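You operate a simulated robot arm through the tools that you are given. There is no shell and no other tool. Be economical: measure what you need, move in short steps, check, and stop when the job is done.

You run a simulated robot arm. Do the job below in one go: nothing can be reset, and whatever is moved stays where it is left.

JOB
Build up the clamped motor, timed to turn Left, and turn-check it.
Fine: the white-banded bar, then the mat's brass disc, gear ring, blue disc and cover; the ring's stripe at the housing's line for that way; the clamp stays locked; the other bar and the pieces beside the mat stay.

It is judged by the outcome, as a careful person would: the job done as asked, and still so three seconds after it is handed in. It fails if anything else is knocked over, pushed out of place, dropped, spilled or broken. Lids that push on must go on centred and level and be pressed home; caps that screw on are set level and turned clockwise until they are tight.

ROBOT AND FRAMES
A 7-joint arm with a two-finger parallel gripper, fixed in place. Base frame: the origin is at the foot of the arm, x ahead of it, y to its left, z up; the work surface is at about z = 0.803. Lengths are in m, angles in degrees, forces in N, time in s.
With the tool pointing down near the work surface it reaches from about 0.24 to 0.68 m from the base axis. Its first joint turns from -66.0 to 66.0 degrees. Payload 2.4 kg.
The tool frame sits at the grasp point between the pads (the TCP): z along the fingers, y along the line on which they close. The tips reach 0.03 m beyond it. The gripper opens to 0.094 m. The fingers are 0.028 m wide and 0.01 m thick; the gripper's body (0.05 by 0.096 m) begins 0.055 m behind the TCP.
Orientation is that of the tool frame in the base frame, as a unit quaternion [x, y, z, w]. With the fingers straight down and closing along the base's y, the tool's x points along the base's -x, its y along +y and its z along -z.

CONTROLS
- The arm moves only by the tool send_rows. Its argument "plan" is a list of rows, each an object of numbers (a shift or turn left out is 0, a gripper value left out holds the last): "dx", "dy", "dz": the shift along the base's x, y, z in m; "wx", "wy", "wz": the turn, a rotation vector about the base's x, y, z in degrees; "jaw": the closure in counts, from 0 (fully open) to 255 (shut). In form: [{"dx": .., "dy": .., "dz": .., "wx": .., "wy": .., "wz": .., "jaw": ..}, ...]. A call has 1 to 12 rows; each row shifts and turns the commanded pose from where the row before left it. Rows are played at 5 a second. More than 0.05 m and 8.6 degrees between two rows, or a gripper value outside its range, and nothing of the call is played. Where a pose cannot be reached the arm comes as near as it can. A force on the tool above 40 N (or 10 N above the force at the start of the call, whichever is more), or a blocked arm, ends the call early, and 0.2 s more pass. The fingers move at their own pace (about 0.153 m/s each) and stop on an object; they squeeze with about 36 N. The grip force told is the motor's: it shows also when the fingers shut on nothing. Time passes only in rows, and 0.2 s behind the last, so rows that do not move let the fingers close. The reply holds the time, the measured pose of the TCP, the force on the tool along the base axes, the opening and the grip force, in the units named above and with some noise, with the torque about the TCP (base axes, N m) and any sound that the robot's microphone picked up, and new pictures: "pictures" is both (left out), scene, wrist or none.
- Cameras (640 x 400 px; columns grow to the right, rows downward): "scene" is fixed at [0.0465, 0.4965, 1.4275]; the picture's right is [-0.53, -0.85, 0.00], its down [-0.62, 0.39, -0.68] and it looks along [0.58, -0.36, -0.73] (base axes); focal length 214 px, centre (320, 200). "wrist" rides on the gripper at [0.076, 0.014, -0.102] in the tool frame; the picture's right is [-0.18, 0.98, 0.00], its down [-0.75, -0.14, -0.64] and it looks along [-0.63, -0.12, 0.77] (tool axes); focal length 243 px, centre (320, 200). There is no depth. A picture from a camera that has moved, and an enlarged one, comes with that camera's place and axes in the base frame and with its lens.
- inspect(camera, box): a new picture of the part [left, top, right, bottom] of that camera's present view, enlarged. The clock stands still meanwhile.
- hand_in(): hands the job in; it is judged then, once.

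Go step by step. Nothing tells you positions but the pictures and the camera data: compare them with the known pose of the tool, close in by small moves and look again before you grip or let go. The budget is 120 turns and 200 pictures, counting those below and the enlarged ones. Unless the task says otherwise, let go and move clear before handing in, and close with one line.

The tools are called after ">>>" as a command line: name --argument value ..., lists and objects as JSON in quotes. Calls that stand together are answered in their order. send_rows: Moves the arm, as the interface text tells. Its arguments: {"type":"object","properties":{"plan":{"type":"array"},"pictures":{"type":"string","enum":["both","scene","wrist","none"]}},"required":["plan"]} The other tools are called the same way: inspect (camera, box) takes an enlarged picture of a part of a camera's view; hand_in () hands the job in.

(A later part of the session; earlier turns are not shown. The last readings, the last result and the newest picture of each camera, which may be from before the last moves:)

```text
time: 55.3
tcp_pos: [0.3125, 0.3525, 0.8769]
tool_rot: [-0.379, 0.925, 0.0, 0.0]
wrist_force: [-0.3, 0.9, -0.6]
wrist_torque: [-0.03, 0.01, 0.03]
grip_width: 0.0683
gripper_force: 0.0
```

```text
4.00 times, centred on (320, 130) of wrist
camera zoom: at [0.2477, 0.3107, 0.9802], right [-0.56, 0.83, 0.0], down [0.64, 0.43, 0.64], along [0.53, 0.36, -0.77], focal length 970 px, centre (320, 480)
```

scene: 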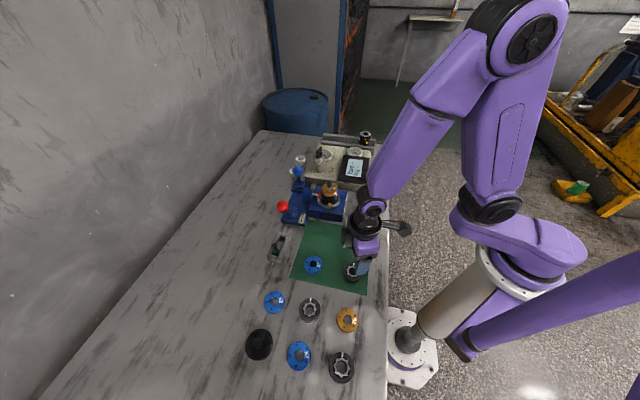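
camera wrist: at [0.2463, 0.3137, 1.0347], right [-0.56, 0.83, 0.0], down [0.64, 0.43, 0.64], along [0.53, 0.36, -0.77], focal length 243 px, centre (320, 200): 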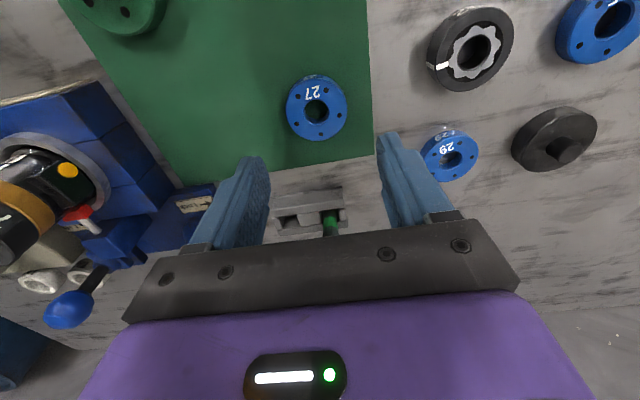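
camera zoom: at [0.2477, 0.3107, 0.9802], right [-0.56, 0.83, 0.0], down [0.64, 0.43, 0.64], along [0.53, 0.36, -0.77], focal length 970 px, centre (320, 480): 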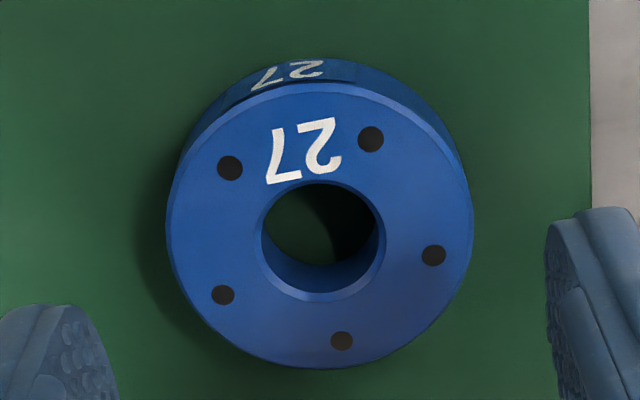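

Aligned. Grip, lift and carry to the stack.

>>> send_rows --plan '[{"dz": -0.02}, {"dz": -0.0175}, {}, {"jaw": 255}, {}, {}, {"dz": 0.03}, {"dz": 0.045}, {"dz": 0.045}, {"dz": 0.041}, {}]' --pictures "none"

>>> send_rows --plan '[{"dx": 0.0298, "dy": -0.0287}, {"dx": 0.0298, "dy": -0.0287}, {"dx": 0.0298, "dy": -0.0287}, {"dx": 0.0298, "dy": -0.0287}, {"dx": 0.0298, "dy": -0.0287}, {"dx": 0.0298, "dy": -0.0287}, {}, {}]' --pictures "wrist"

>>> inspect --camera "wrist" --box '[240, 80, 400, 180]'

>>> inspect --camera "scene" --box '[312, 155, 352, 195]'

```text
time: 57.7
tcp_pos: [0.313, 0.3532, 1.0006]
tool_rot: [-0.379, 0.926, 0.0, 0.0]
wrist_force: [-0.3, -0.1, -2.3]
wrist_torque: [-0.02, 0.01, 0.0]
grip_width: 0.0553
gripper_force: 35.7
```

```text
time: 59.5
tcp_pos: [0.4925, 0.1804, 1.0021]
tool_rot: [-0.38, 0.925, -0.001, 0.0]
wrist_force: [0.5, 0.1, -2.6]
wrist_torque: [-0.02, 0.01, -0.03]
grip_width: 0.0555
gripper_force: 36.0
camera wrist: at [0.4277, 0.1385, 1.1043], right [-0.56, 0.83, 0.0], down [0.64, 0.43, 0.64], along [0.53, 0.36, -0.77], focal length 243 px, centre (320, 200)
```

wrist: 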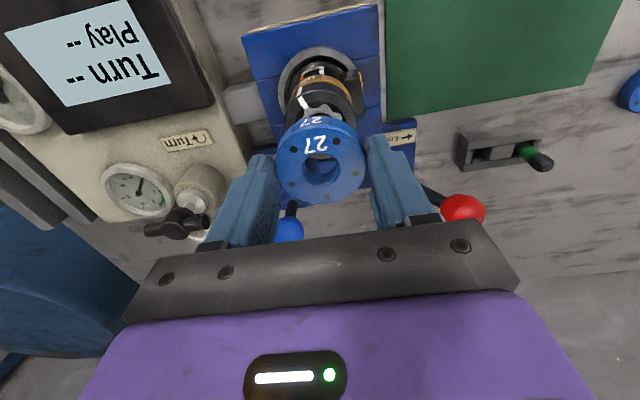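

```text
4.00 times, centred on (320, 130) of wrist
camera zoom: at [0.4277, 0.1385, 1.1043], right [-0.56, 0.83, 0.0], down [0.64, 0.43, 0.64], along [0.53, 0.36, -0.77], focal length 970 px, centre (320, 480)
```

zoom: 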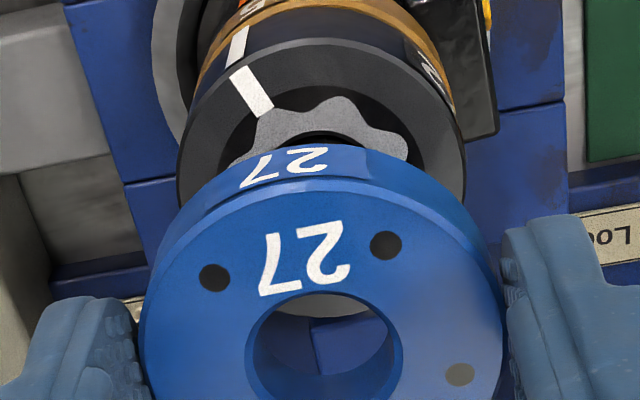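

```text
10.00 times, centred on (332, 175) of scene
camera zoom: at [0.0465, 0.4965, 1.4275], right [-0.53, -0.85, 0.0], down [-0.62, 0.39, -0.68], along [0.58, -0.36, -0.73], focal length 2145 px, centre (200, 450)
```

zoom: 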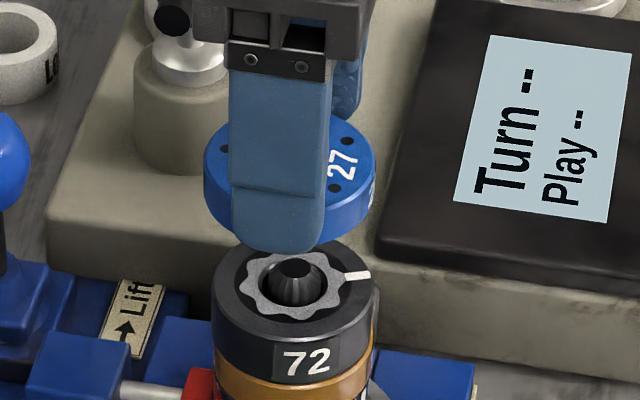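

Blue needs to come about 2 mm back toward the robot to match the ring. I'll correct that and lower partway.

>>> send_rows --plan '[{"dx": -0.0018, "dy": -0.0014, "dz": -0.015}, {"dz": -0.012}, {}]' --pictures "none"

>>> inspect --camera "wrist" --box '[240, 90, 400, 190]'

>>> inspect --camera "scene" --box '[312, 160, 352, 200]'

```text
time: 60.3
tcp_pos: [0.49, 0.1792, 0.9747]
tool_rot: [-0.38, 0.925, 0.0, 0.0]
wrist_force: [-0.6, 0.1, -2.8]
wrist_torque: [0.0, 0.01, 0.0]
grip_width: 0.0553
gripper_force: 36.0
```

```text
4.00 times, centred on (320, 140) of wrist
camera zoom: at [0.4252, 0.1374, 1.0764], right [-0.56, 0.83, 0.0], down [0.64, 0.43, 0.64], along [0.53, 0.36, -0.77], focal length 970 px, centre (320, 440)
```

zoom: 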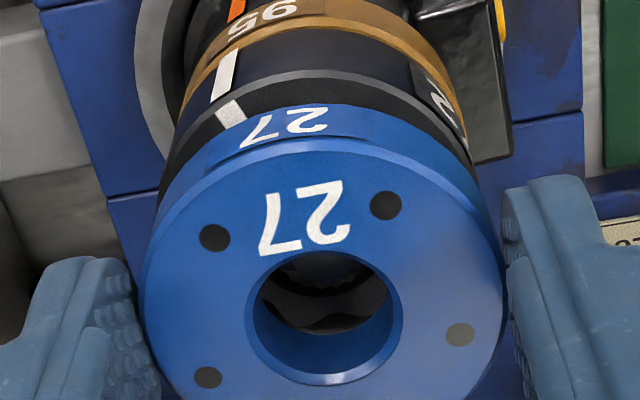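

```text
10.00 times, centred on (332, 180) of scene
camera zoom: at [0.0465, 0.4965, 1.4275], right [-0.53, -0.85, 0.0], down [-0.62, 0.39, -0.68], along [0.58, -0.36, -0.73], focal length 2145 px, centre (200, 400)
```

zoom: 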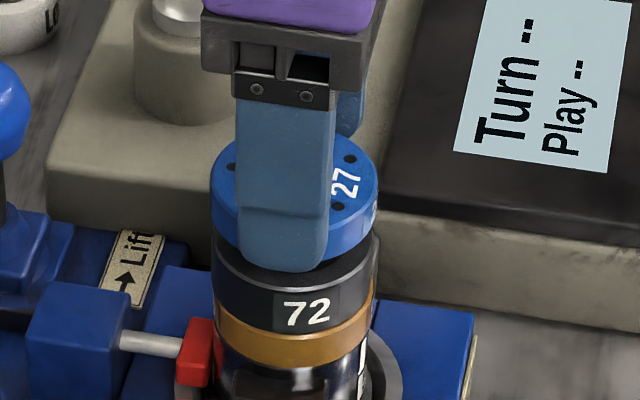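

>>> send_rows --plan '[{"dy": -0.0008, "dz": -0.005}, {"dz": -0.005}, {"dz": -0.003}, {"dz": -0.002}, {"dz": -0.0015}, {"dz": -0.001}, {}]' --pictures "none"

>>> inspect --camera "wrist" --box '[240, 90, 400, 190]'

>>> inspect --camera "scene" --box '[312, 160, 352, 200]'

```text
time: 61.9
tcp_pos: [0.4914, 0.1792, 0.9582]
tool_rot: [-0.379, 0.925, 0.0, 0.003]
wrist_force: [3.1, -1.3, 28.4]
wrist_torque: [0.24, -0.06, -0.03]
grip_width: 0.0554
gripper_force: 35.6
```

```text
4.00 times, centred on (320, 140) of wrist
camera zoom: at [0.4252, 0.1367, 1.0595], right [-0.56, 0.83, 0.0], down [0.63, 0.43, 0.65], along [0.54, 0.36, -0.76], focal length 970 px, centre (320, 440)
```

zoom: 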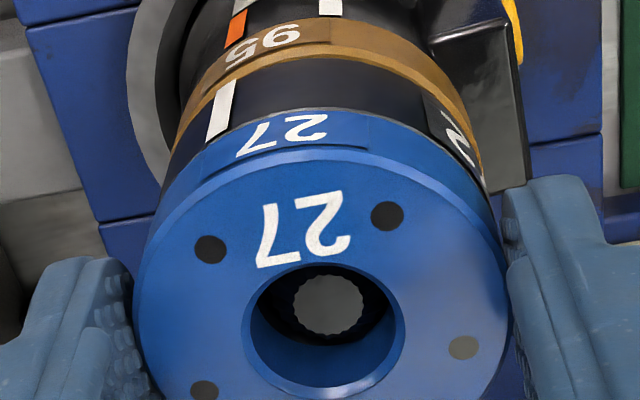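

```text
10.00 times, centred on (332, 180) of scene
camera zoom: at [0.0461, 0.4963, 1.4276], right [-0.53, -0.85, 0.0], down [-0.62, 0.39, -0.68], along [0.58, -0.36, -0.73], focal length 2145 px, centre (200, 400)
```

zoom: 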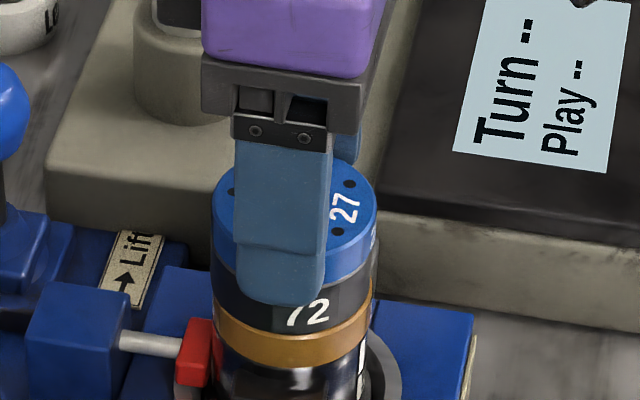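

Seated. Release, rise and go to the cover.

>>> send_rows --plan '[{"dz": 0.0012}, {}, {"jaw": 70}, {}, {"dz": 0.045}, {"dx": -0.044, "dy": 0.002}, {"dx": -0.044, "dy": 0.002}, {"dx": -0.044, "dy": 0.002}, {"dx": -0.0435, "dy": 0.002}, {"dz": -0.04}, {}]' --pictures "wrist"

>>> inspect --camera "wrist" --box '[240, 60, 400, 160]'

>>> inspect --camera "scene" --box '[312, 165, 344, 197]'

>>> inspect --camera "scene" --box '[332, 220, 380, 260]'

```text
time: 64.3
tcp_pos: [0.3138, 0.1877, 0.9627]
tool_rot: [-0.379, 0.925, 0.0, 0.001]
wrist_force: [-0.2, 0.0, 0.4]
wrist_torque: [-0.01, -0.03, 0.01]
grip_width: 0.0681
gripper_force: 0.0
camera wrist: at [0.2491, 0.145, 1.0652], right [-0.56, 0.83, 0.0], down [0.64, 0.43, 0.64], along [0.53, 0.36, -0.77], focal length 243 px, centre (320, 200)
```

wrist: 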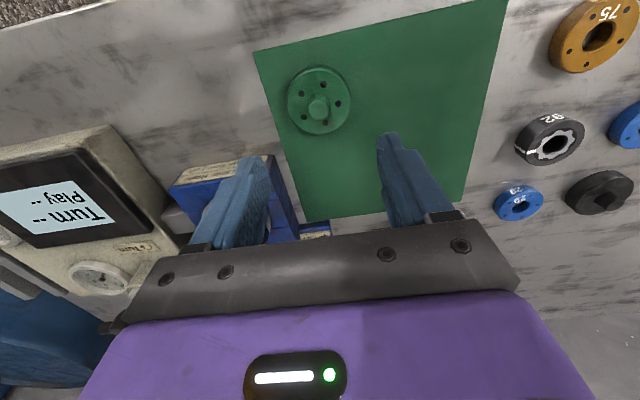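

```text
4.00 times, centred on (320, 110) of wrist
camera zoom: at [0.2491, 0.145, 1.0652], right [-0.56, 0.83, 0.0], down [0.64, 0.43, 0.64], along [0.53, 0.36, -0.77], focal length 970 px, centre (320, 560)
```

zoom: 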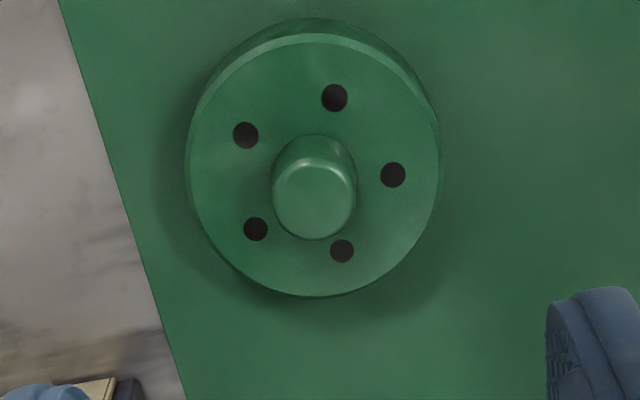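

```text
12.50 times, centred on (328, 181) of scene
camera zoom: at [0.0465, 0.4965, 1.4275], right [-0.53, -0.85, 0.0], down [-0.62, 0.39, -0.68], along [0.58, -0.36, -0.73], focal length 2681 px, centre (220, 438)
```

zoom: 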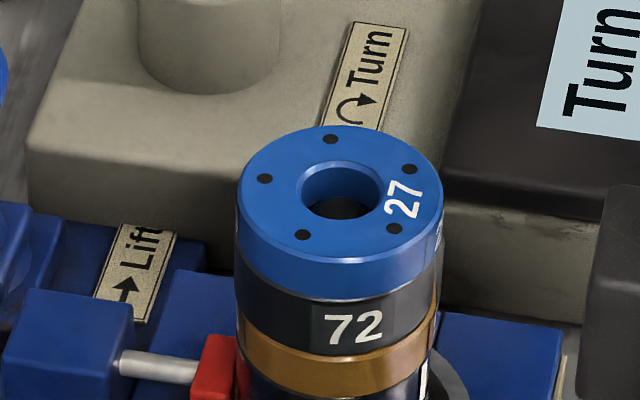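

```text
10.00 times, centred on (356, 240) of scene
camera zoom: at [0.0465, 0.4965, 1.4275], right [-0.53, -0.85, 0.0], down [-0.62, 0.39, -0.68], along [0.58, -0.36, -0.73], focal length 2145 px, centre (-40, -200)
```

zoom: 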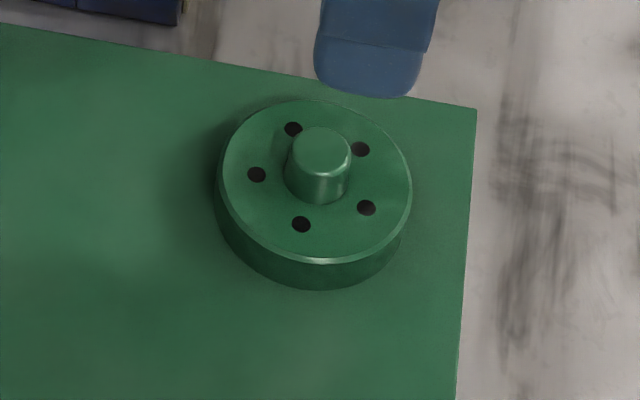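

The stack looks concentric. I'll grip the cover by its boss (about 22 mm wide), centring first.

>>> send_rows --plan '[{"dx": 0.001, "dy": -0.0015, "dz": -0.03, "jaw": 133}, {"dz": -0.03}, {}, {}]' --pictures "none"

>>> inspect --camera "wrist" --box '[240, 80, 400, 180]'

>>> inspect --camera "scene" --box '[332, 220, 380, 260]'

```text
time: 65.3
tcp_pos: [0.3133, 0.1865, 0.902]
tool_rot: [-0.38, 0.925, -0.001, 0.001]
wrist_force: [-0.3, 0.2, -0.3]
wrist_torque: [0.04, 0.04, 0.04]
grip_width: 0.0449
gripper_force: 0.0
```

```text
4.00 times, centred on (320, 130) of wrist
camera zoom: at [0.2496, 0.1431, 1.0053], right [-0.56, 0.83, 0.0], down [0.64, 0.43, 0.64], along [0.53, 0.36, -0.77], focal length 970 px, centre (320, 480)
```

zoom: 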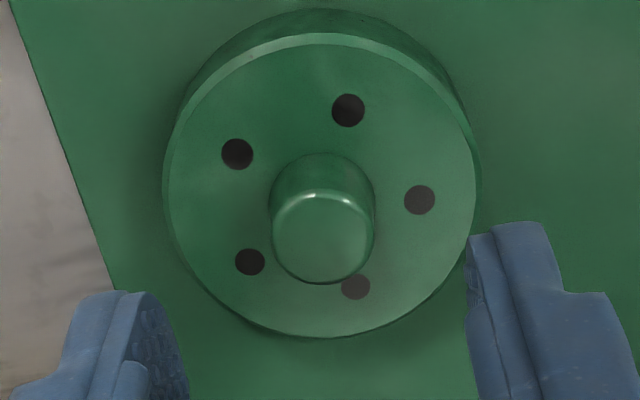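

```text
10.00 times, centred on (356, 240) of scene
camera zoom: at [0.0465, 0.4965, 1.4275], right [-0.53, -0.85, 0.0], down [-0.62, 0.39, -0.68], along [0.58, -0.36, -0.73], focal length 2145 px, centre (-40, -200)
```

zoom: 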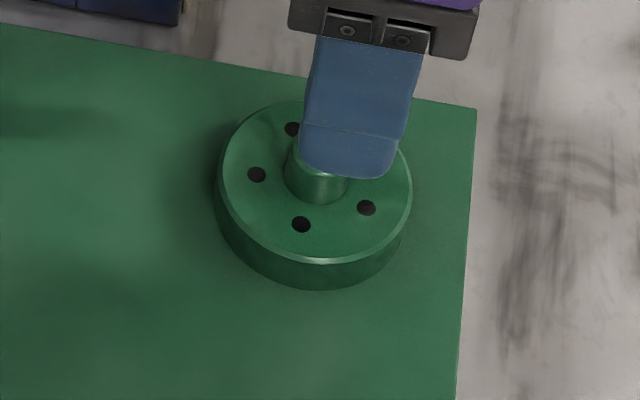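

Aligned over the boss. Descending, gripping, lifting.

>>> send_rows --plan '[{"dz": -0.02}, {"dz": -0.02}, {"dz": -0.005}, {}, {"jaw": 255}, {}, {}, {}]' --pictures "wrist"

>>> inspect --camera "scene" --box '[332, 220, 380, 260]'

```text
time: 67.1
tcp_pos: [0.3137, 0.1852, 0.8587]
tool_rot: [-0.379, 0.925, -0.001, 0.0]
wrist_force: [1.6, -0.2, -0.7]
wrist_torque: [0.0, -0.04, -0.05]
grip_width: 0.019
gripper_force: 36.4
camera wrist: at [0.2499, 0.1434, 0.9607], right [-0.56, 0.83, 0.0], down [0.64, 0.43, 0.64], along [0.53, 0.36, -0.77], focal length 243 px, centre (320, 200)
```

wrist: 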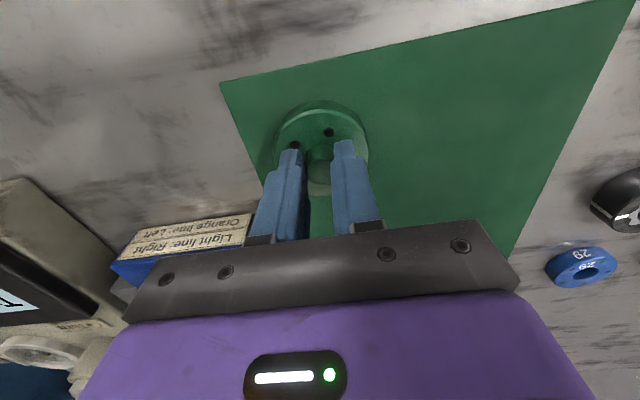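

```text
10.00 times, centred on (356, 240) of scene
camera zoom: at [0.0465, 0.4965, 1.4275], right [-0.53, -0.85, 0.0], down [-0.62, 0.39, -0.68], along [0.58, -0.36, -0.73], focal length 2145 px, centre (-40, -200)
```

zoom: 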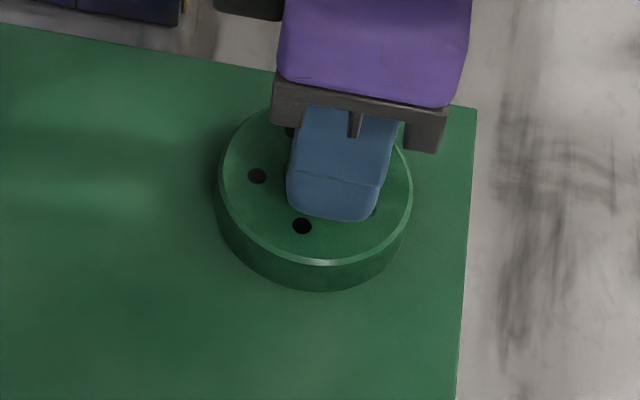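

>>> send_rows --plan '[{"dz": 0.03}, {"dz": 0.045}, {"dz": 0.048}, {"dz": 0.048}, {"dx": 0.044, "dy": -0.0012}, {"dx": 0.044, "dy": -0.0013}, {"dx": 0.044, "dy": -0.0013}, {"dx": 0.0453, "dy": -0.0013}, {}, {}]' --pictures "wrist"

>>> inspect --camera "wrist" --box '[240, 80, 400, 180]'

>>> inspect --camera "scene" --box '[308, 150, 356, 198]'

```text
time: 69.3
tcp_pos: [0.4923, 0.1797, 1.0295]
tool_rot: [-0.379, 0.925, 0.0, 0.0]
wrist_force: [-0.7, 0.3, -2.5]
wrist_torque: [-0.02, 0.0, 0.0]
grip_width: 0.0188
gripper_force: 36.1
camera wrist: at [0.4286, 0.1384, 1.132], right [-0.56, 0.83, 0.0], down [0.64, 0.43, 0.64], along [0.53, 0.36, -0.77], focal length 243 px, centre (320, 200)
```

wrist: 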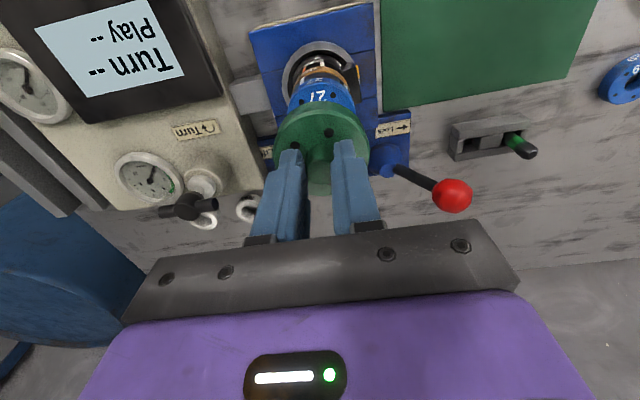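

```text
4.00 times, centred on (320, 130) of wrist
camera zoom: at [0.4286, 0.1384, 1.132], right [-0.56, 0.83, 0.0], down [0.64, 0.43, 0.64], along [0.53, 0.36, -0.77], focal length 970 px, centre (320, 480)
```

zoom: 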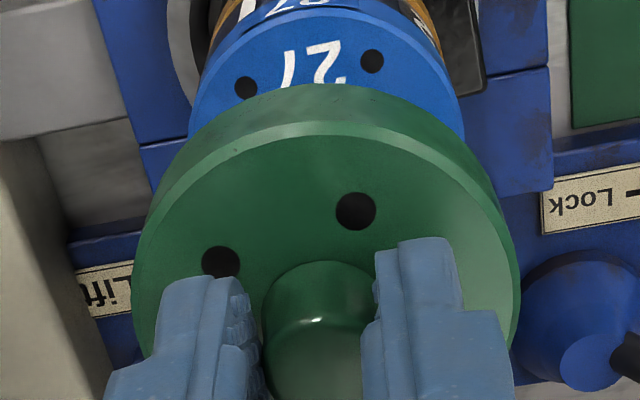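

```text
8.33 times, centred on (332, 174) of scene
camera zoom: at [0.0465, 0.4966, 1.4275], right [-0.53, -0.85, 0.0], down [-0.62, 0.39, -0.68], along [0.58, -0.36, -0.73], focal length 1787 px, centre (220, 417)
```

zoom: 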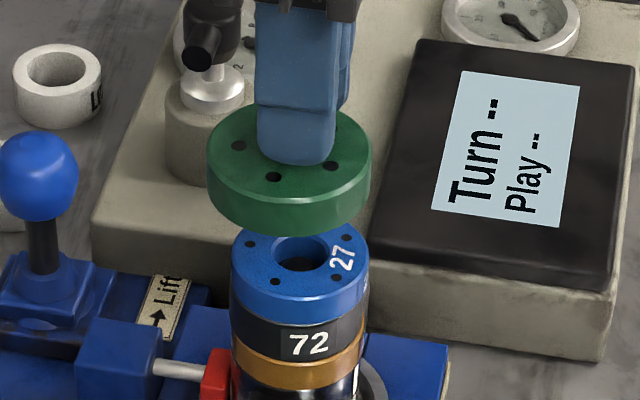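

The cover sits about 6 mm forward of the tool point in the grip, and both views agree. I'll compensate, lower a bit and recheck.

>>> send_rows --plan '[{"dx": -0.0059, "dy": -0.0034}, {"dz": -0.012}, {"dz": -0.012}, {}, {}]' --pictures "none"

>>> inspect --camera "wrist" --box '[240, 70, 400, 170]'

>>> inspect --camera "scene" --box '[312, 160, 352, 200]'

```text
time: 70.5
tcp_pos: [0.4862, 0.1765, 1.0051]
tool_rot: [-0.38, 0.925, 0.0, 0.001]
wrist_force: [-0.4, 0.9, -3.4]
wrist_torque: [-0.03, 0.04, -0.05]
grip_width: 0.019
gripper_force: 36.3
```

```text
4.00 times, centred on (320, 120) of wrist
camera zoom: at [0.4216, 0.1347, 1.1073], right [-0.56, 0.83, 0.0], down [0.64, 0.43, 0.64], along [0.53, 0.36, -0.77], focal length 970 px, centre (320, 520)
```

zoom: 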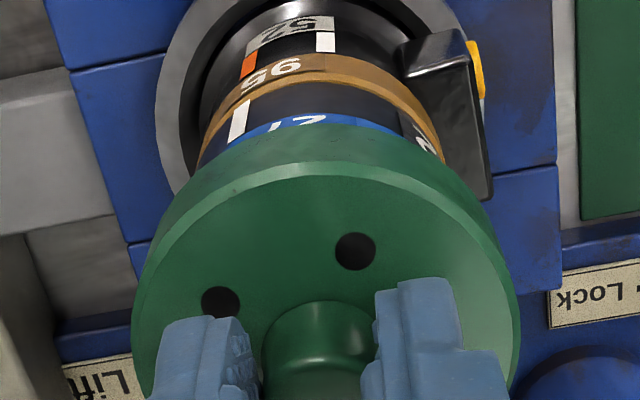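

```text
10.00 times, centred on (332, 180) of scene
camera zoom: at [0.0465, 0.4966, 1.4275], right [-0.53, -0.85, 0.0], down [-0.62, 0.39, -0.68], along [0.58, -0.36, -0.73], focal length 2145 px, centre (200, 400)
```

zoom: 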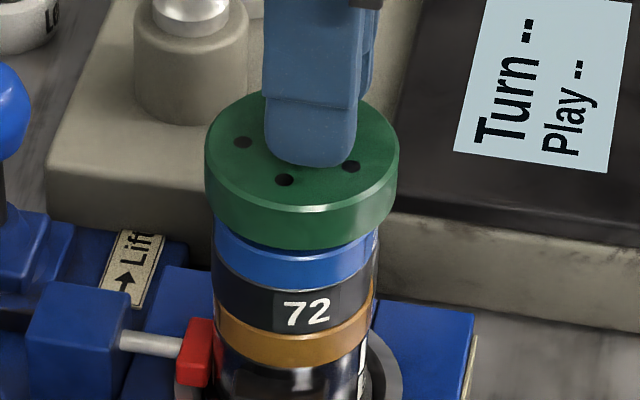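

Within about 1 mm. A small correction, then lower onto the stack.

>>> send_rows --plan '[{"dx": 0.0008, "dy": 0.0003, "dz": -0.005}, {"dz": -0.004}, {"dz": -0.002}, {"dz": -0.002}, {}]' --pictures "none"

>>> inspect --camera "wrist" --box '[240, 70, 400, 170]'

>>> inspect --camera "scene" --box '[312, 160, 352, 200]'

```text
time: 71.7
tcp_pos: [0.4866, 0.1773, 0.9926]
tool_rot: [-0.38, 0.925, 0.0, 0.0]
wrist_force: [0.0, -0.7, -2.6]
wrist_torque: [0.02, 0.01, 0.01]
grip_width: 0.0189
gripper_force: 36.4
```

```text
4.00 times, centred on (320, 120) of wrist
camera zoom: at [0.4226, 0.1349, 1.0945], right [-0.56, 0.83, 0.0], down [0.64, 0.43, 0.64], along [0.53, 0.36, -0.77], focal length 970 px, centre (320, 520)
```

zoom: 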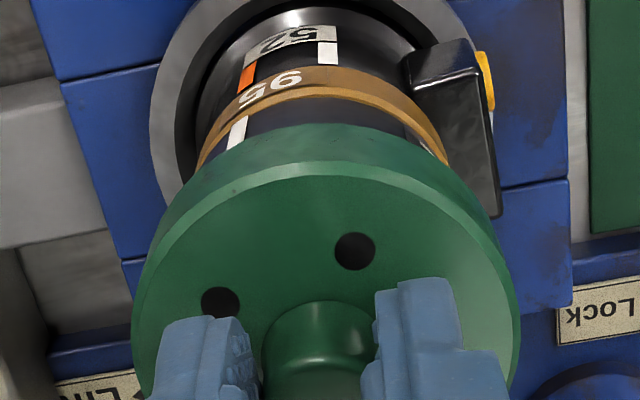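

```text
10.00 times, centred on (332, 180) of scene
camera zoom: at [0.0465, 0.4966, 1.4275], right [-0.53, -0.85, 0.0], down [-0.62, 0.39, -0.68], along [0.58, -0.36, -0.73], focal length 2145 px, centre (200, 400)
```

zoom: 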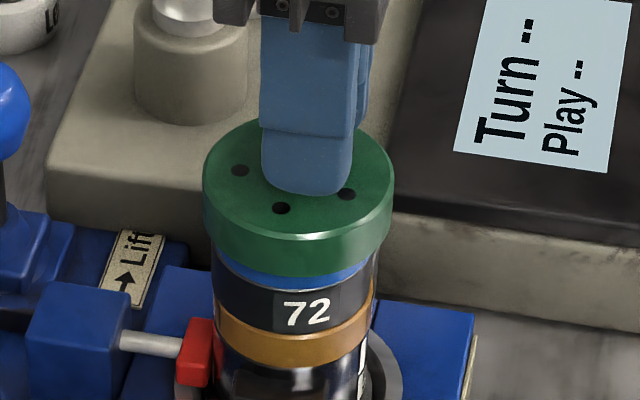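

Concentric in both views. Lowering in small steps.

>>> send_rows --plan '[{"dz": -0.0015}, {"dz": -0.0015}, {"dz": -0.0015}, {"dz": -0.0015}, {}]' --pictures "none"

>>> inspect --camera "scene" --box '[312, 160, 352, 200]'

```text
time: 72.9
tcp_pos: [0.4873, 0.1779, 0.9864]
tool_rot: [-0.379, 0.926, 0.001, 0.003]
wrist_force: [-3.4, -0.7, 29.1]
wrist_torque: [0.1, -0.05, -0.12]
grip_width: 0.0192
gripper_force: 36.0
```

```text
10.00 times, centred on (332, 180) of scene
camera zoom: at [0.0459, 0.4963, 1.4276], right [-0.53, -0.85, 0.0], down [-0.62, 0.39, -0.68], along [0.58, -0.36, -0.73], focal length 2145 px, centre (200, 400)
```

zoom: 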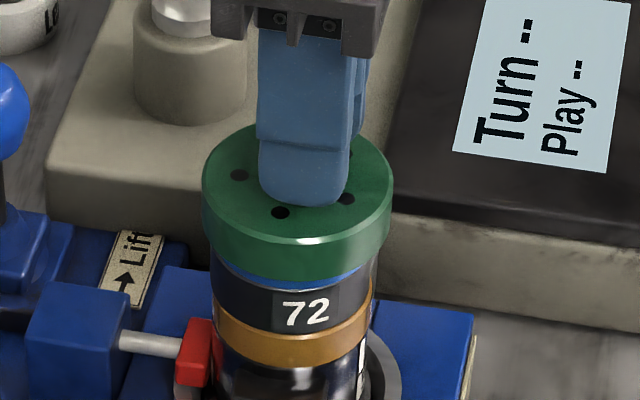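

Contact at about 29 N. I'll press a little more and see whether it slips on.

>>> send_rows --plan '[{"dz": -0.0007}, {"dz": -0.0005}, {}]' --pictures "none"

>>> inspect --camera "wrist" --box '[240, 70, 400, 170]'

>>> inspect --camera "scene" --box '[316, 170, 348, 202]'

```text
time: 73.7
tcp_pos: [0.4867, 0.1778, 0.9864]
tool_rot: [-0.379, 0.925, -0.001, 0.002]
wrist_force: [2.2, 1.2, 26.7]
wrist_torque: [0.23, -0.23, -0.09]
grip_width: 0.019
gripper_force: 35.9
```

```text
4.00 times, centred on (320, 120) of wrist
camera zoom: at [0.4224, 0.1352, 1.088], right [-0.56, 0.83, 0.0], down [0.63, 0.43, 0.65], along [0.53, 0.36, -0.76], focal length 970 px, centre (320, 520)
```

zoom: 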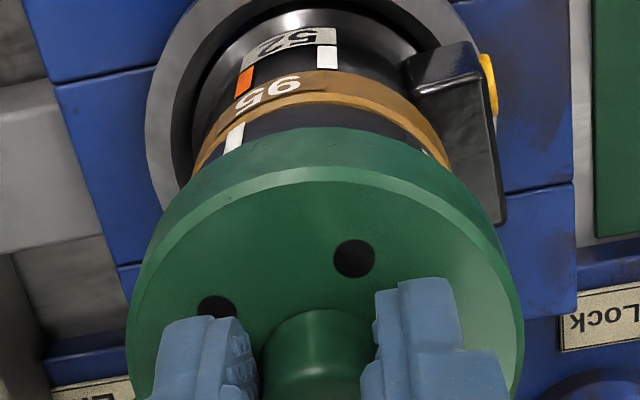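

```text
12.50 times, centred on (332, 186) of scene
camera zoom: at [0.0461, 0.4964, 1.4276], right [-0.53, -0.85, 0.0], down [-0.62, 0.39, -0.68], along [0.58, -0.36, -0.73], focal length 2681 px, centre (170, 375)
```

zoom: 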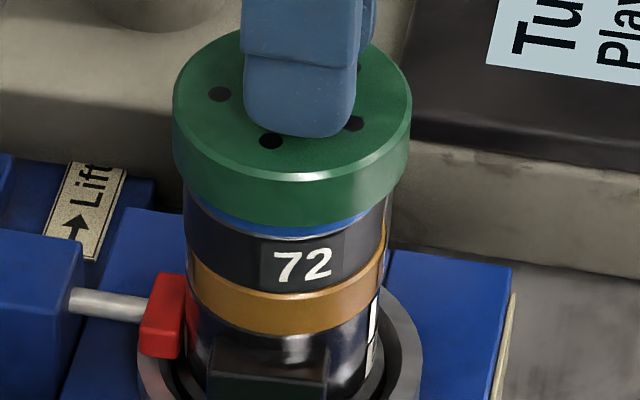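

No drop yet. I'll increase the push gradually, within the force guard.

>>> send_rows --plan '[{"dz": -0.001}, {"dz": -0.001}, {"dz": -0.001}, {}]' --pictures "none"

>>> inspect --camera "scene" --box '[316, 170, 348, 202]'

```text
time: 74.7
tcp_pos: [0.4878, 0.1767, 0.9839]
tool_rot: [-0.38, 0.925, 0.0, 0.002]
wrist_force: [1.9, 0.7, 30.1]
wrist_torque: [0.1, -0.08, -0.06]
grip_width: 0.0188
gripper_force: 35.9
```

```text
12.50 times, centred on (332, 186) of scene
camera zoom: at [0.0461, 0.4964, 1.4276], right [-0.53, -0.85, 0.0], down [-0.62, 0.39, -0.68], along [0.58, -0.36, -0.73], focal length 2681 px, centre (170, 375)
```

zoom: 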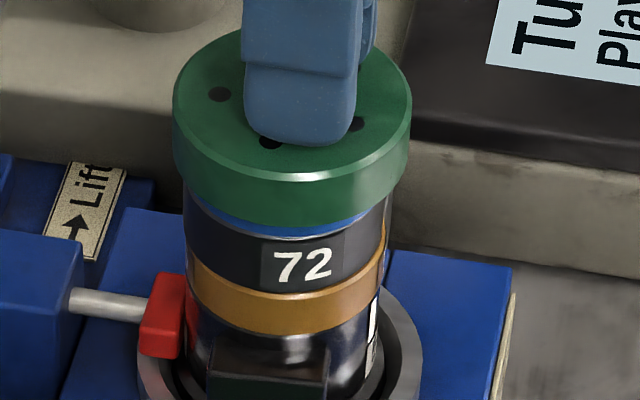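

The fingers slipped down the boss; the cover isn't moving under grip. I'll release and look at how it sits before pressing from the top.

>>> send_rows --plan '[{"dz": 0.003}, {}, {"jaw": 180}, {"jaw": 133}, {}, {"dz": 0.04}, {"dz": 0.03, "dx": -0.02, "dy": -0.02}, {}]' --pictures "wrist"

>>> inspect --camera "wrist" --box '[256, 90, 384, 170]'

>>> inspect --camera "scene" --box '[314, 168, 346, 200]'

```text
time: 76.5
tcp_pos: [0.4664, 0.1572, 1.0561]
tool_rot: [-0.379, 0.925, 0.0, 0.0]
wrist_force: [1.4, -0.2, -0.6]
wrist_torque: [-0.02, -0.02, 0.01]
grip_width: 0.045
gripper_force: 0.1
camera wrist: at [0.402, 0.1148, 1.1577], right [-0.56, 0.83, 0.0], down [0.64, 0.43, 0.64], along [0.53, 0.36, -0.77], focal length 243 px, centre (320, 200)
```

wrist: 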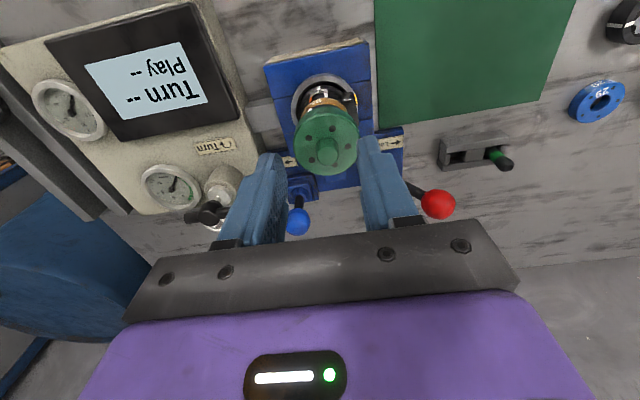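

```text
5.00 times, centred on (320, 130) of wrist
camera zoom: at [0.402, 0.1148, 1.1577], right [-0.56, 0.83, 0.0], down [0.64, 0.43, 0.64], along [0.53, 0.36, -0.77], focal length 1213 px, centre (320, 550)
```

zoom: 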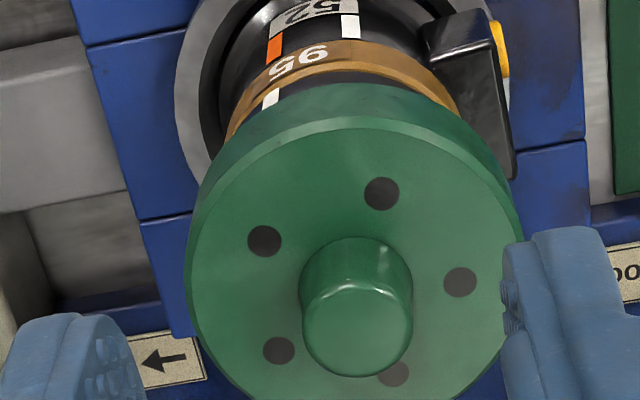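

```text
12.50 times, centred on (330, 184) of scene
camera zoom: at [0.0465, 0.4965, 1.4275], right [-0.53, -0.85, 0.0], down [-0.62, 0.39, -0.68], along [0.58, -0.36, -0.73], focal length 2681 px, centre (195, 400)
```

zoom: 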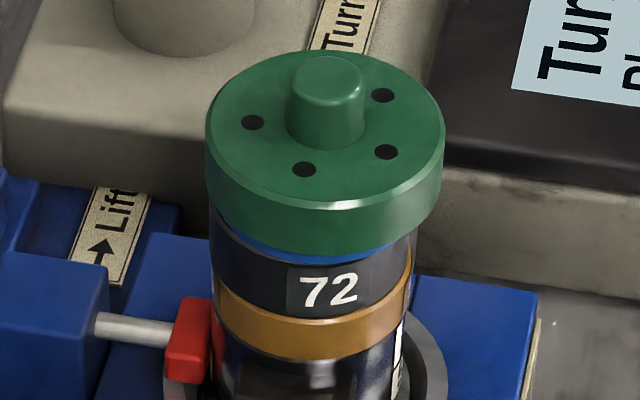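

The skirt overlaps the blue disc by about 6 mm, but the cover now sits about 2 mm off toward the robot. I'll regrip the boss to re-centre it.

>>> send_rows --plan '[{"dx": 0.0164, "dy": 0.0185}, {"dz": -0.025}, {}]' --pictures "none"

>>> inspect --camera "wrist" --box '[240, 80, 400, 180]'

>>> inspect --camera "scene" --box '[310, 160, 350, 200]'

```text
time: 77.3
tcp_pos: [0.483, 0.1754, 1.0306]
tool_rot: [-0.38, 0.925, 0.0, 0.0]
wrist_force: [0.7, -0.5, -0.5]
wrist_torque: [0.0, -0.02, 0.0]
grip_width: 0.0445
gripper_force: 0.0
```

```text
4.00 times, centred on (320, 130) of wrist
camera zoom: at [0.4189, 0.1335, 1.1325], right [-0.56, 0.83, 0.0], down [0.64, 0.43, 0.64], along [0.53, 0.36, -0.77], focal length 970 px, centre (320, 480)
```

zoom: 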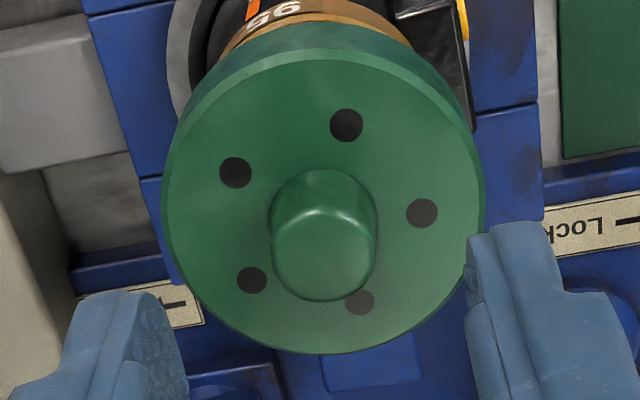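

```text
10.00 times, centred on (330, 180) of scene
camera zoom: at [0.0465, 0.4965, 1.4275], right [-0.53, -0.85, 0.0], down [-0.62, 0.39, -0.68], along [0.58, -0.36, -0.73], focal length 2145 px, centre (220, 400)
```

zoom: 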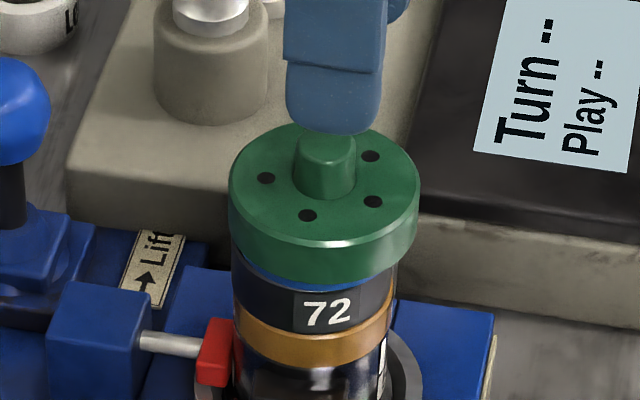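

>>> send_rows --plan '[{"dx": 0.0053, "dy": 0.0036}, {"dz": -0.025}, {"dz": -0.0215}, {}, {"jaw": 255}, {}, {}, {"dz": 0.006}, {"dz": 0.006}, {}]' --pictures "none"

>>> inspect --camera "wrist" --box '[240, 70, 400, 170]'

>>> inspect --camera "scene" --box '[310, 160, 350, 200]'

```text
time: 79.5
tcp_pos: [0.4878, 0.1799, 0.9944]
tool_rot: [-0.379, 0.925, 0.0, 0.0]
wrist_force: [0.8, 0.6, -3.3]
wrist_torque: [0.02, 0.04, -0.01]
grip_width: 0.019
gripper_force: 36.0
```

```text
4.00 times, centred on (320, 120) of wrist
camera zoom: at [0.4242, 0.1371, 1.0982], right [-0.56, 0.83, 0.0], down [0.64, 0.43, 0.64], along [0.53, 0.36, -0.77], focal length 970 px, centre (320, 520)
```

zoom: 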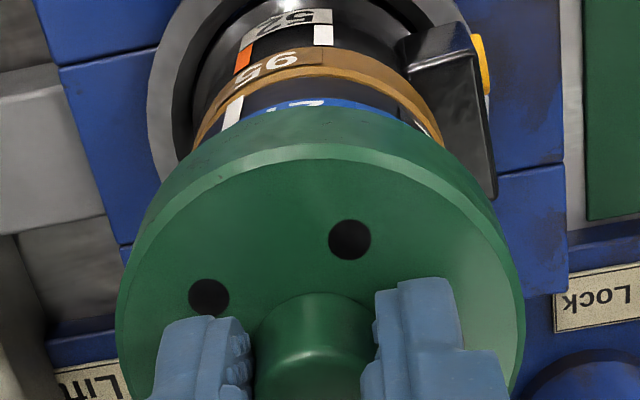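

```text
10.00 times, centred on (330, 180) of scene
camera zoom: at [0.0465, 0.4966, 1.4275], right [-0.53, -0.85, 0.0], down [-0.62, 0.39, -0.68], along [0.58, -0.36, -0.73], focal length 2145 px, centre (220, 400)
```

zoom: 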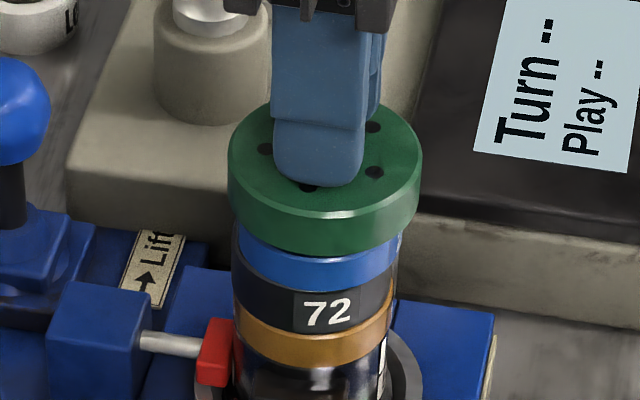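

The cover lifts freely, and the blue disc was dragged about 1.7 mm with it, so the lip captures it closely. I'll lower the cover back and slide both forward onto the stack axis.

>>> send_rows --plan '[{"dz": -0.006}, {"dz": -0.005}, {"dz": -0.001}, {"dx": 0.0008, "dy": 0.0005}, {"dx": 0.0008, "dy": 0.0005}, {}, {}]' --pictures "none"

>>> inspect --camera "wrist" --box '[240, 70, 400, 170]'

>>> inspect --camera "scene" --box '[314, 168, 346, 200]'

```text
time: 81.1
tcp_pos: [0.4878, 0.1799, 0.9837]
tool_rot: [-0.379, 0.925, 0.0, 0.0]
wrist_force: [-3.8, -4.1, 12.0]
wrist_torque: [-0.28, 0.35, -0.04]
grip_width: 0.0189
gripper_force: 36.0
```

```text
4.00 times, centred on (320, 120) of wrist
camera zoom: at [0.4256, 0.1376, 1.0861], right [-0.56, 0.83, 0.0], down [0.64, 0.43, 0.64], along [0.53, 0.36, -0.77], focal length 970 px, centre (320, 520)
```

zoom: 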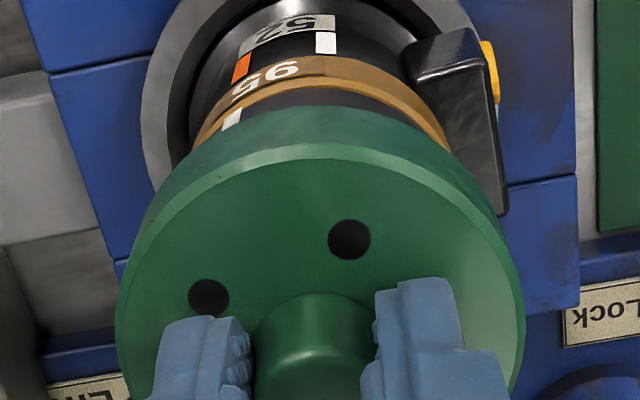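

```text
12.50 times, centred on (330, 184) of scene
camera zoom: at [0.0462, 0.4964, 1.4276], right [-0.53, -0.85, 0.0], down [-0.62, 0.39, -0.68], along [0.58, -0.36, -0.73], focal length 2681 px, centre (195, 400)
```

zoom: 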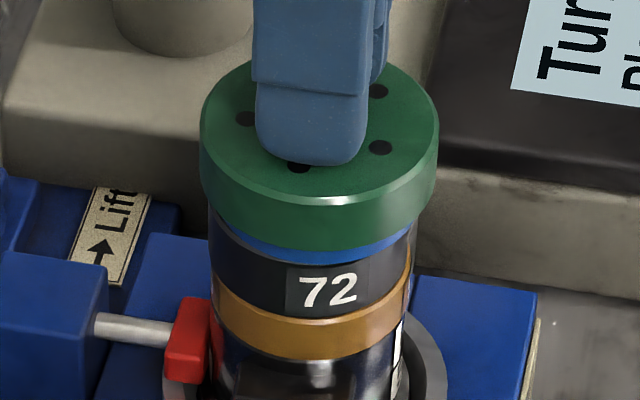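

Cover and stack now agree in both views. I'll release it gently and press the boss from above with closed fingers.

>>> send_rows --plan '[{"dx": 0.0003, "dy": 0.0002, "dz": 0.0005}, {}, {"jaw": 200}, {"jaw": 180}, {"jaw": 150}, {}, {"dz": 0.04}, {"dz": 0.02, "jaw": 255}, {}]' --pictures "none"

>>> inspect --camera "wrist" --box '[240, 80, 400, 180]'

>>> inspect --camera "scene" --box '[314, 168, 346, 200]'

```text
time: 83.1
tcp_pos: [0.4896, 0.1812, 1.0454]
tool_rot: [-0.38, 0.925, -0.001, 0.0]
wrist_force: [-0.8, -0.6, 0.6]
wrist_torque: [-0.02, -0.02, 0.0]
grip_width: 0.0
gripper_force: 32.8
```

```text
4.00 times, centred on (320, 130) of wrist
camera zoom: at [0.4256, 0.1384, 1.1471], right [-0.56, 0.83, 0.0], down [0.64, 0.43, 0.64], along [0.53, 0.36, -0.77], focal length 970 px, centre (320, 480)
```

zoom: 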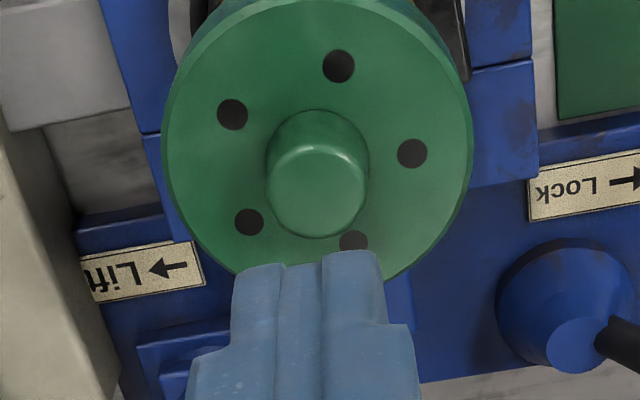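

```text
12.50 times, centred on (330, 184) of scene
camera zoom: at [0.0465, 0.4965, 1.4275], right [-0.53, -0.85, 0.0], down [-0.62, 0.39, -0.68], along [0.58, -0.36, -0.73], focal length 2681 px, centre (195, 400)
```

zoom: 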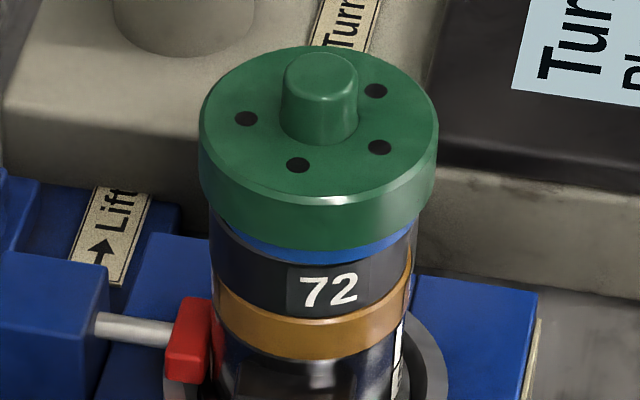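

The cover stays put. Now pressing down on the boss with the closed fingertips.

>>> send_rows --plan '[{"dz": -0.02}, {"dz": -0.015}, {"dz": -0.003}, {"dz": -0.003}, {"dz": -0.002}, {"dz": -0.002}, {"dz": -0.002}, {"dz": -0.002}, {}]' --pictures "none"

>>> inspect --camera "scene" --box '[314, 168, 346, 200]'

```text
time: 84.9
tcp_pos: [0.4918, 0.1819, 0.9994]
tool_rot: [-0.379, 0.925, 0.0, 0.003]
wrist_force: [-1.4, -0.3, 6.0]
wrist_torque: [-0.02, 0.09, -0.01]
grip_width: 0.0001
gripper_force: 32.4
stopped in row 8: the force on the tool passed its limit at 45 N (the readings are from after the stop); the commanded pose is now the measured one
```

```text
12.50 times, centred on (330, 184) of scene
camera zoom: at [0.0464, 0.4965, 1.4276], right [-0.53, -0.85, 0.0], down [-0.62, 0.39, -0.68], along [0.58, -0.36, -0.73], focal length 2681 px, centre (195, 400)
```

zoom: 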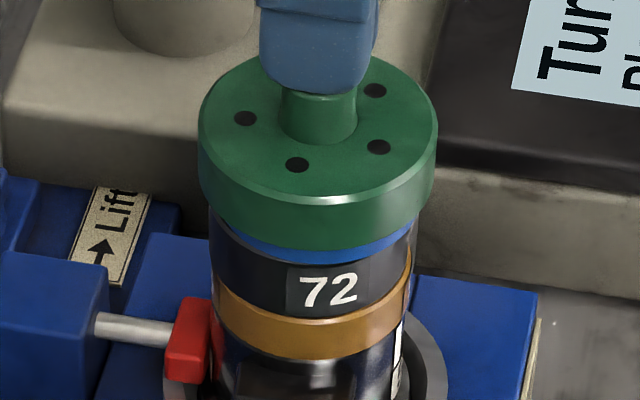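

No further travel under 45 N with a hard stop, so the cover is home. Now to the turn-check: I'll rise and view the "Turn" handle on the test station.

>>> send_rows --plan '[{"dz": 0.04}, {"dz": 0.04}, {"dx": 0.04}, {"dx": 0.03, "dy": -0.02}, {}]' --pictures "both"

>>> inspect --camera "scene" --box '[304, 140, 344, 180]'

>>> inspect --camera "wrist" --box '[100, 80, 340, 230]'

```text
time: 86.1
tcp_pos: [0.5614, 0.1599, 1.078]
tool_rot: [-0.379, 0.925, 0.001, 0.002]
wrist_force: [-0.3, 0.3, -0.4]
wrist_torque: [0.02, -0.02, 0.01]
grip_width: 0.0002
gripper_force: 33.0
camera wrist: at [0.4968, 0.1177, 1.1799], right [-0.56, 0.83, 0.0], down [0.63, 0.43, 0.65], along [0.54, 0.36, -0.76], focal length 243 px, centre (320, 200)
```

scene: 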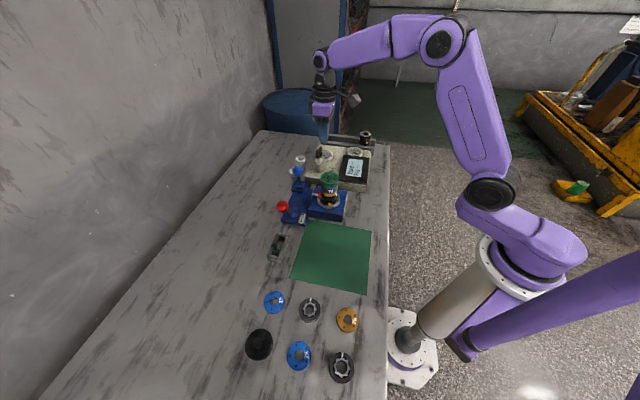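
wrist: 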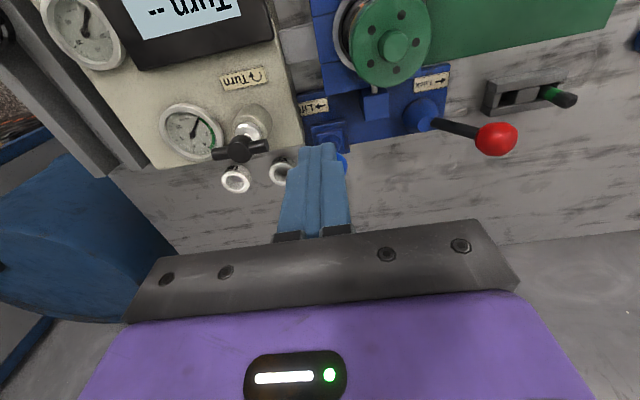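

```text
10.00 times, centred on (324, 160) of scene
camera zoom: at [0.0465, 0.4965, 1.4275], right [-0.53, -0.85, 0.0], down [-0.62, 0.39, -0.68], along [0.58, -0.36, -0.73], focal length 2145 px, centre (280, 600)
```

zoom: 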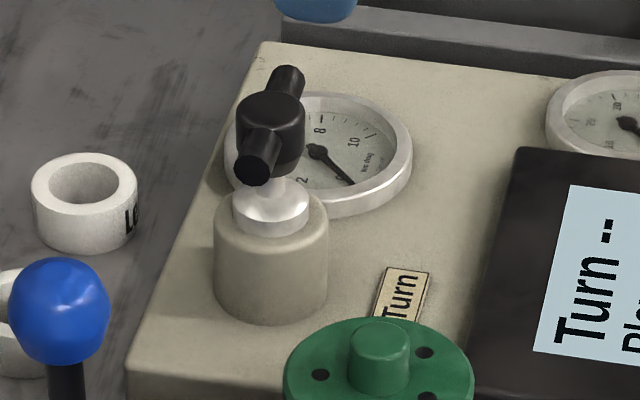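

```text
2.67 times, centred on (220, 155) of wrist
camera zoom: at [0.4968, 0.1177, 1.1799], right [-0.56, 0.83, 0.0], down [0.63, 0.43, 0.65], along [0.54, 0.36, -0.76], focal length 647 px, centre (587, 320)
```

zoom: 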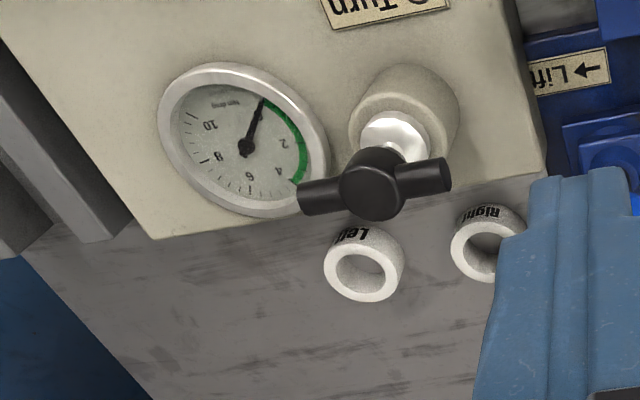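

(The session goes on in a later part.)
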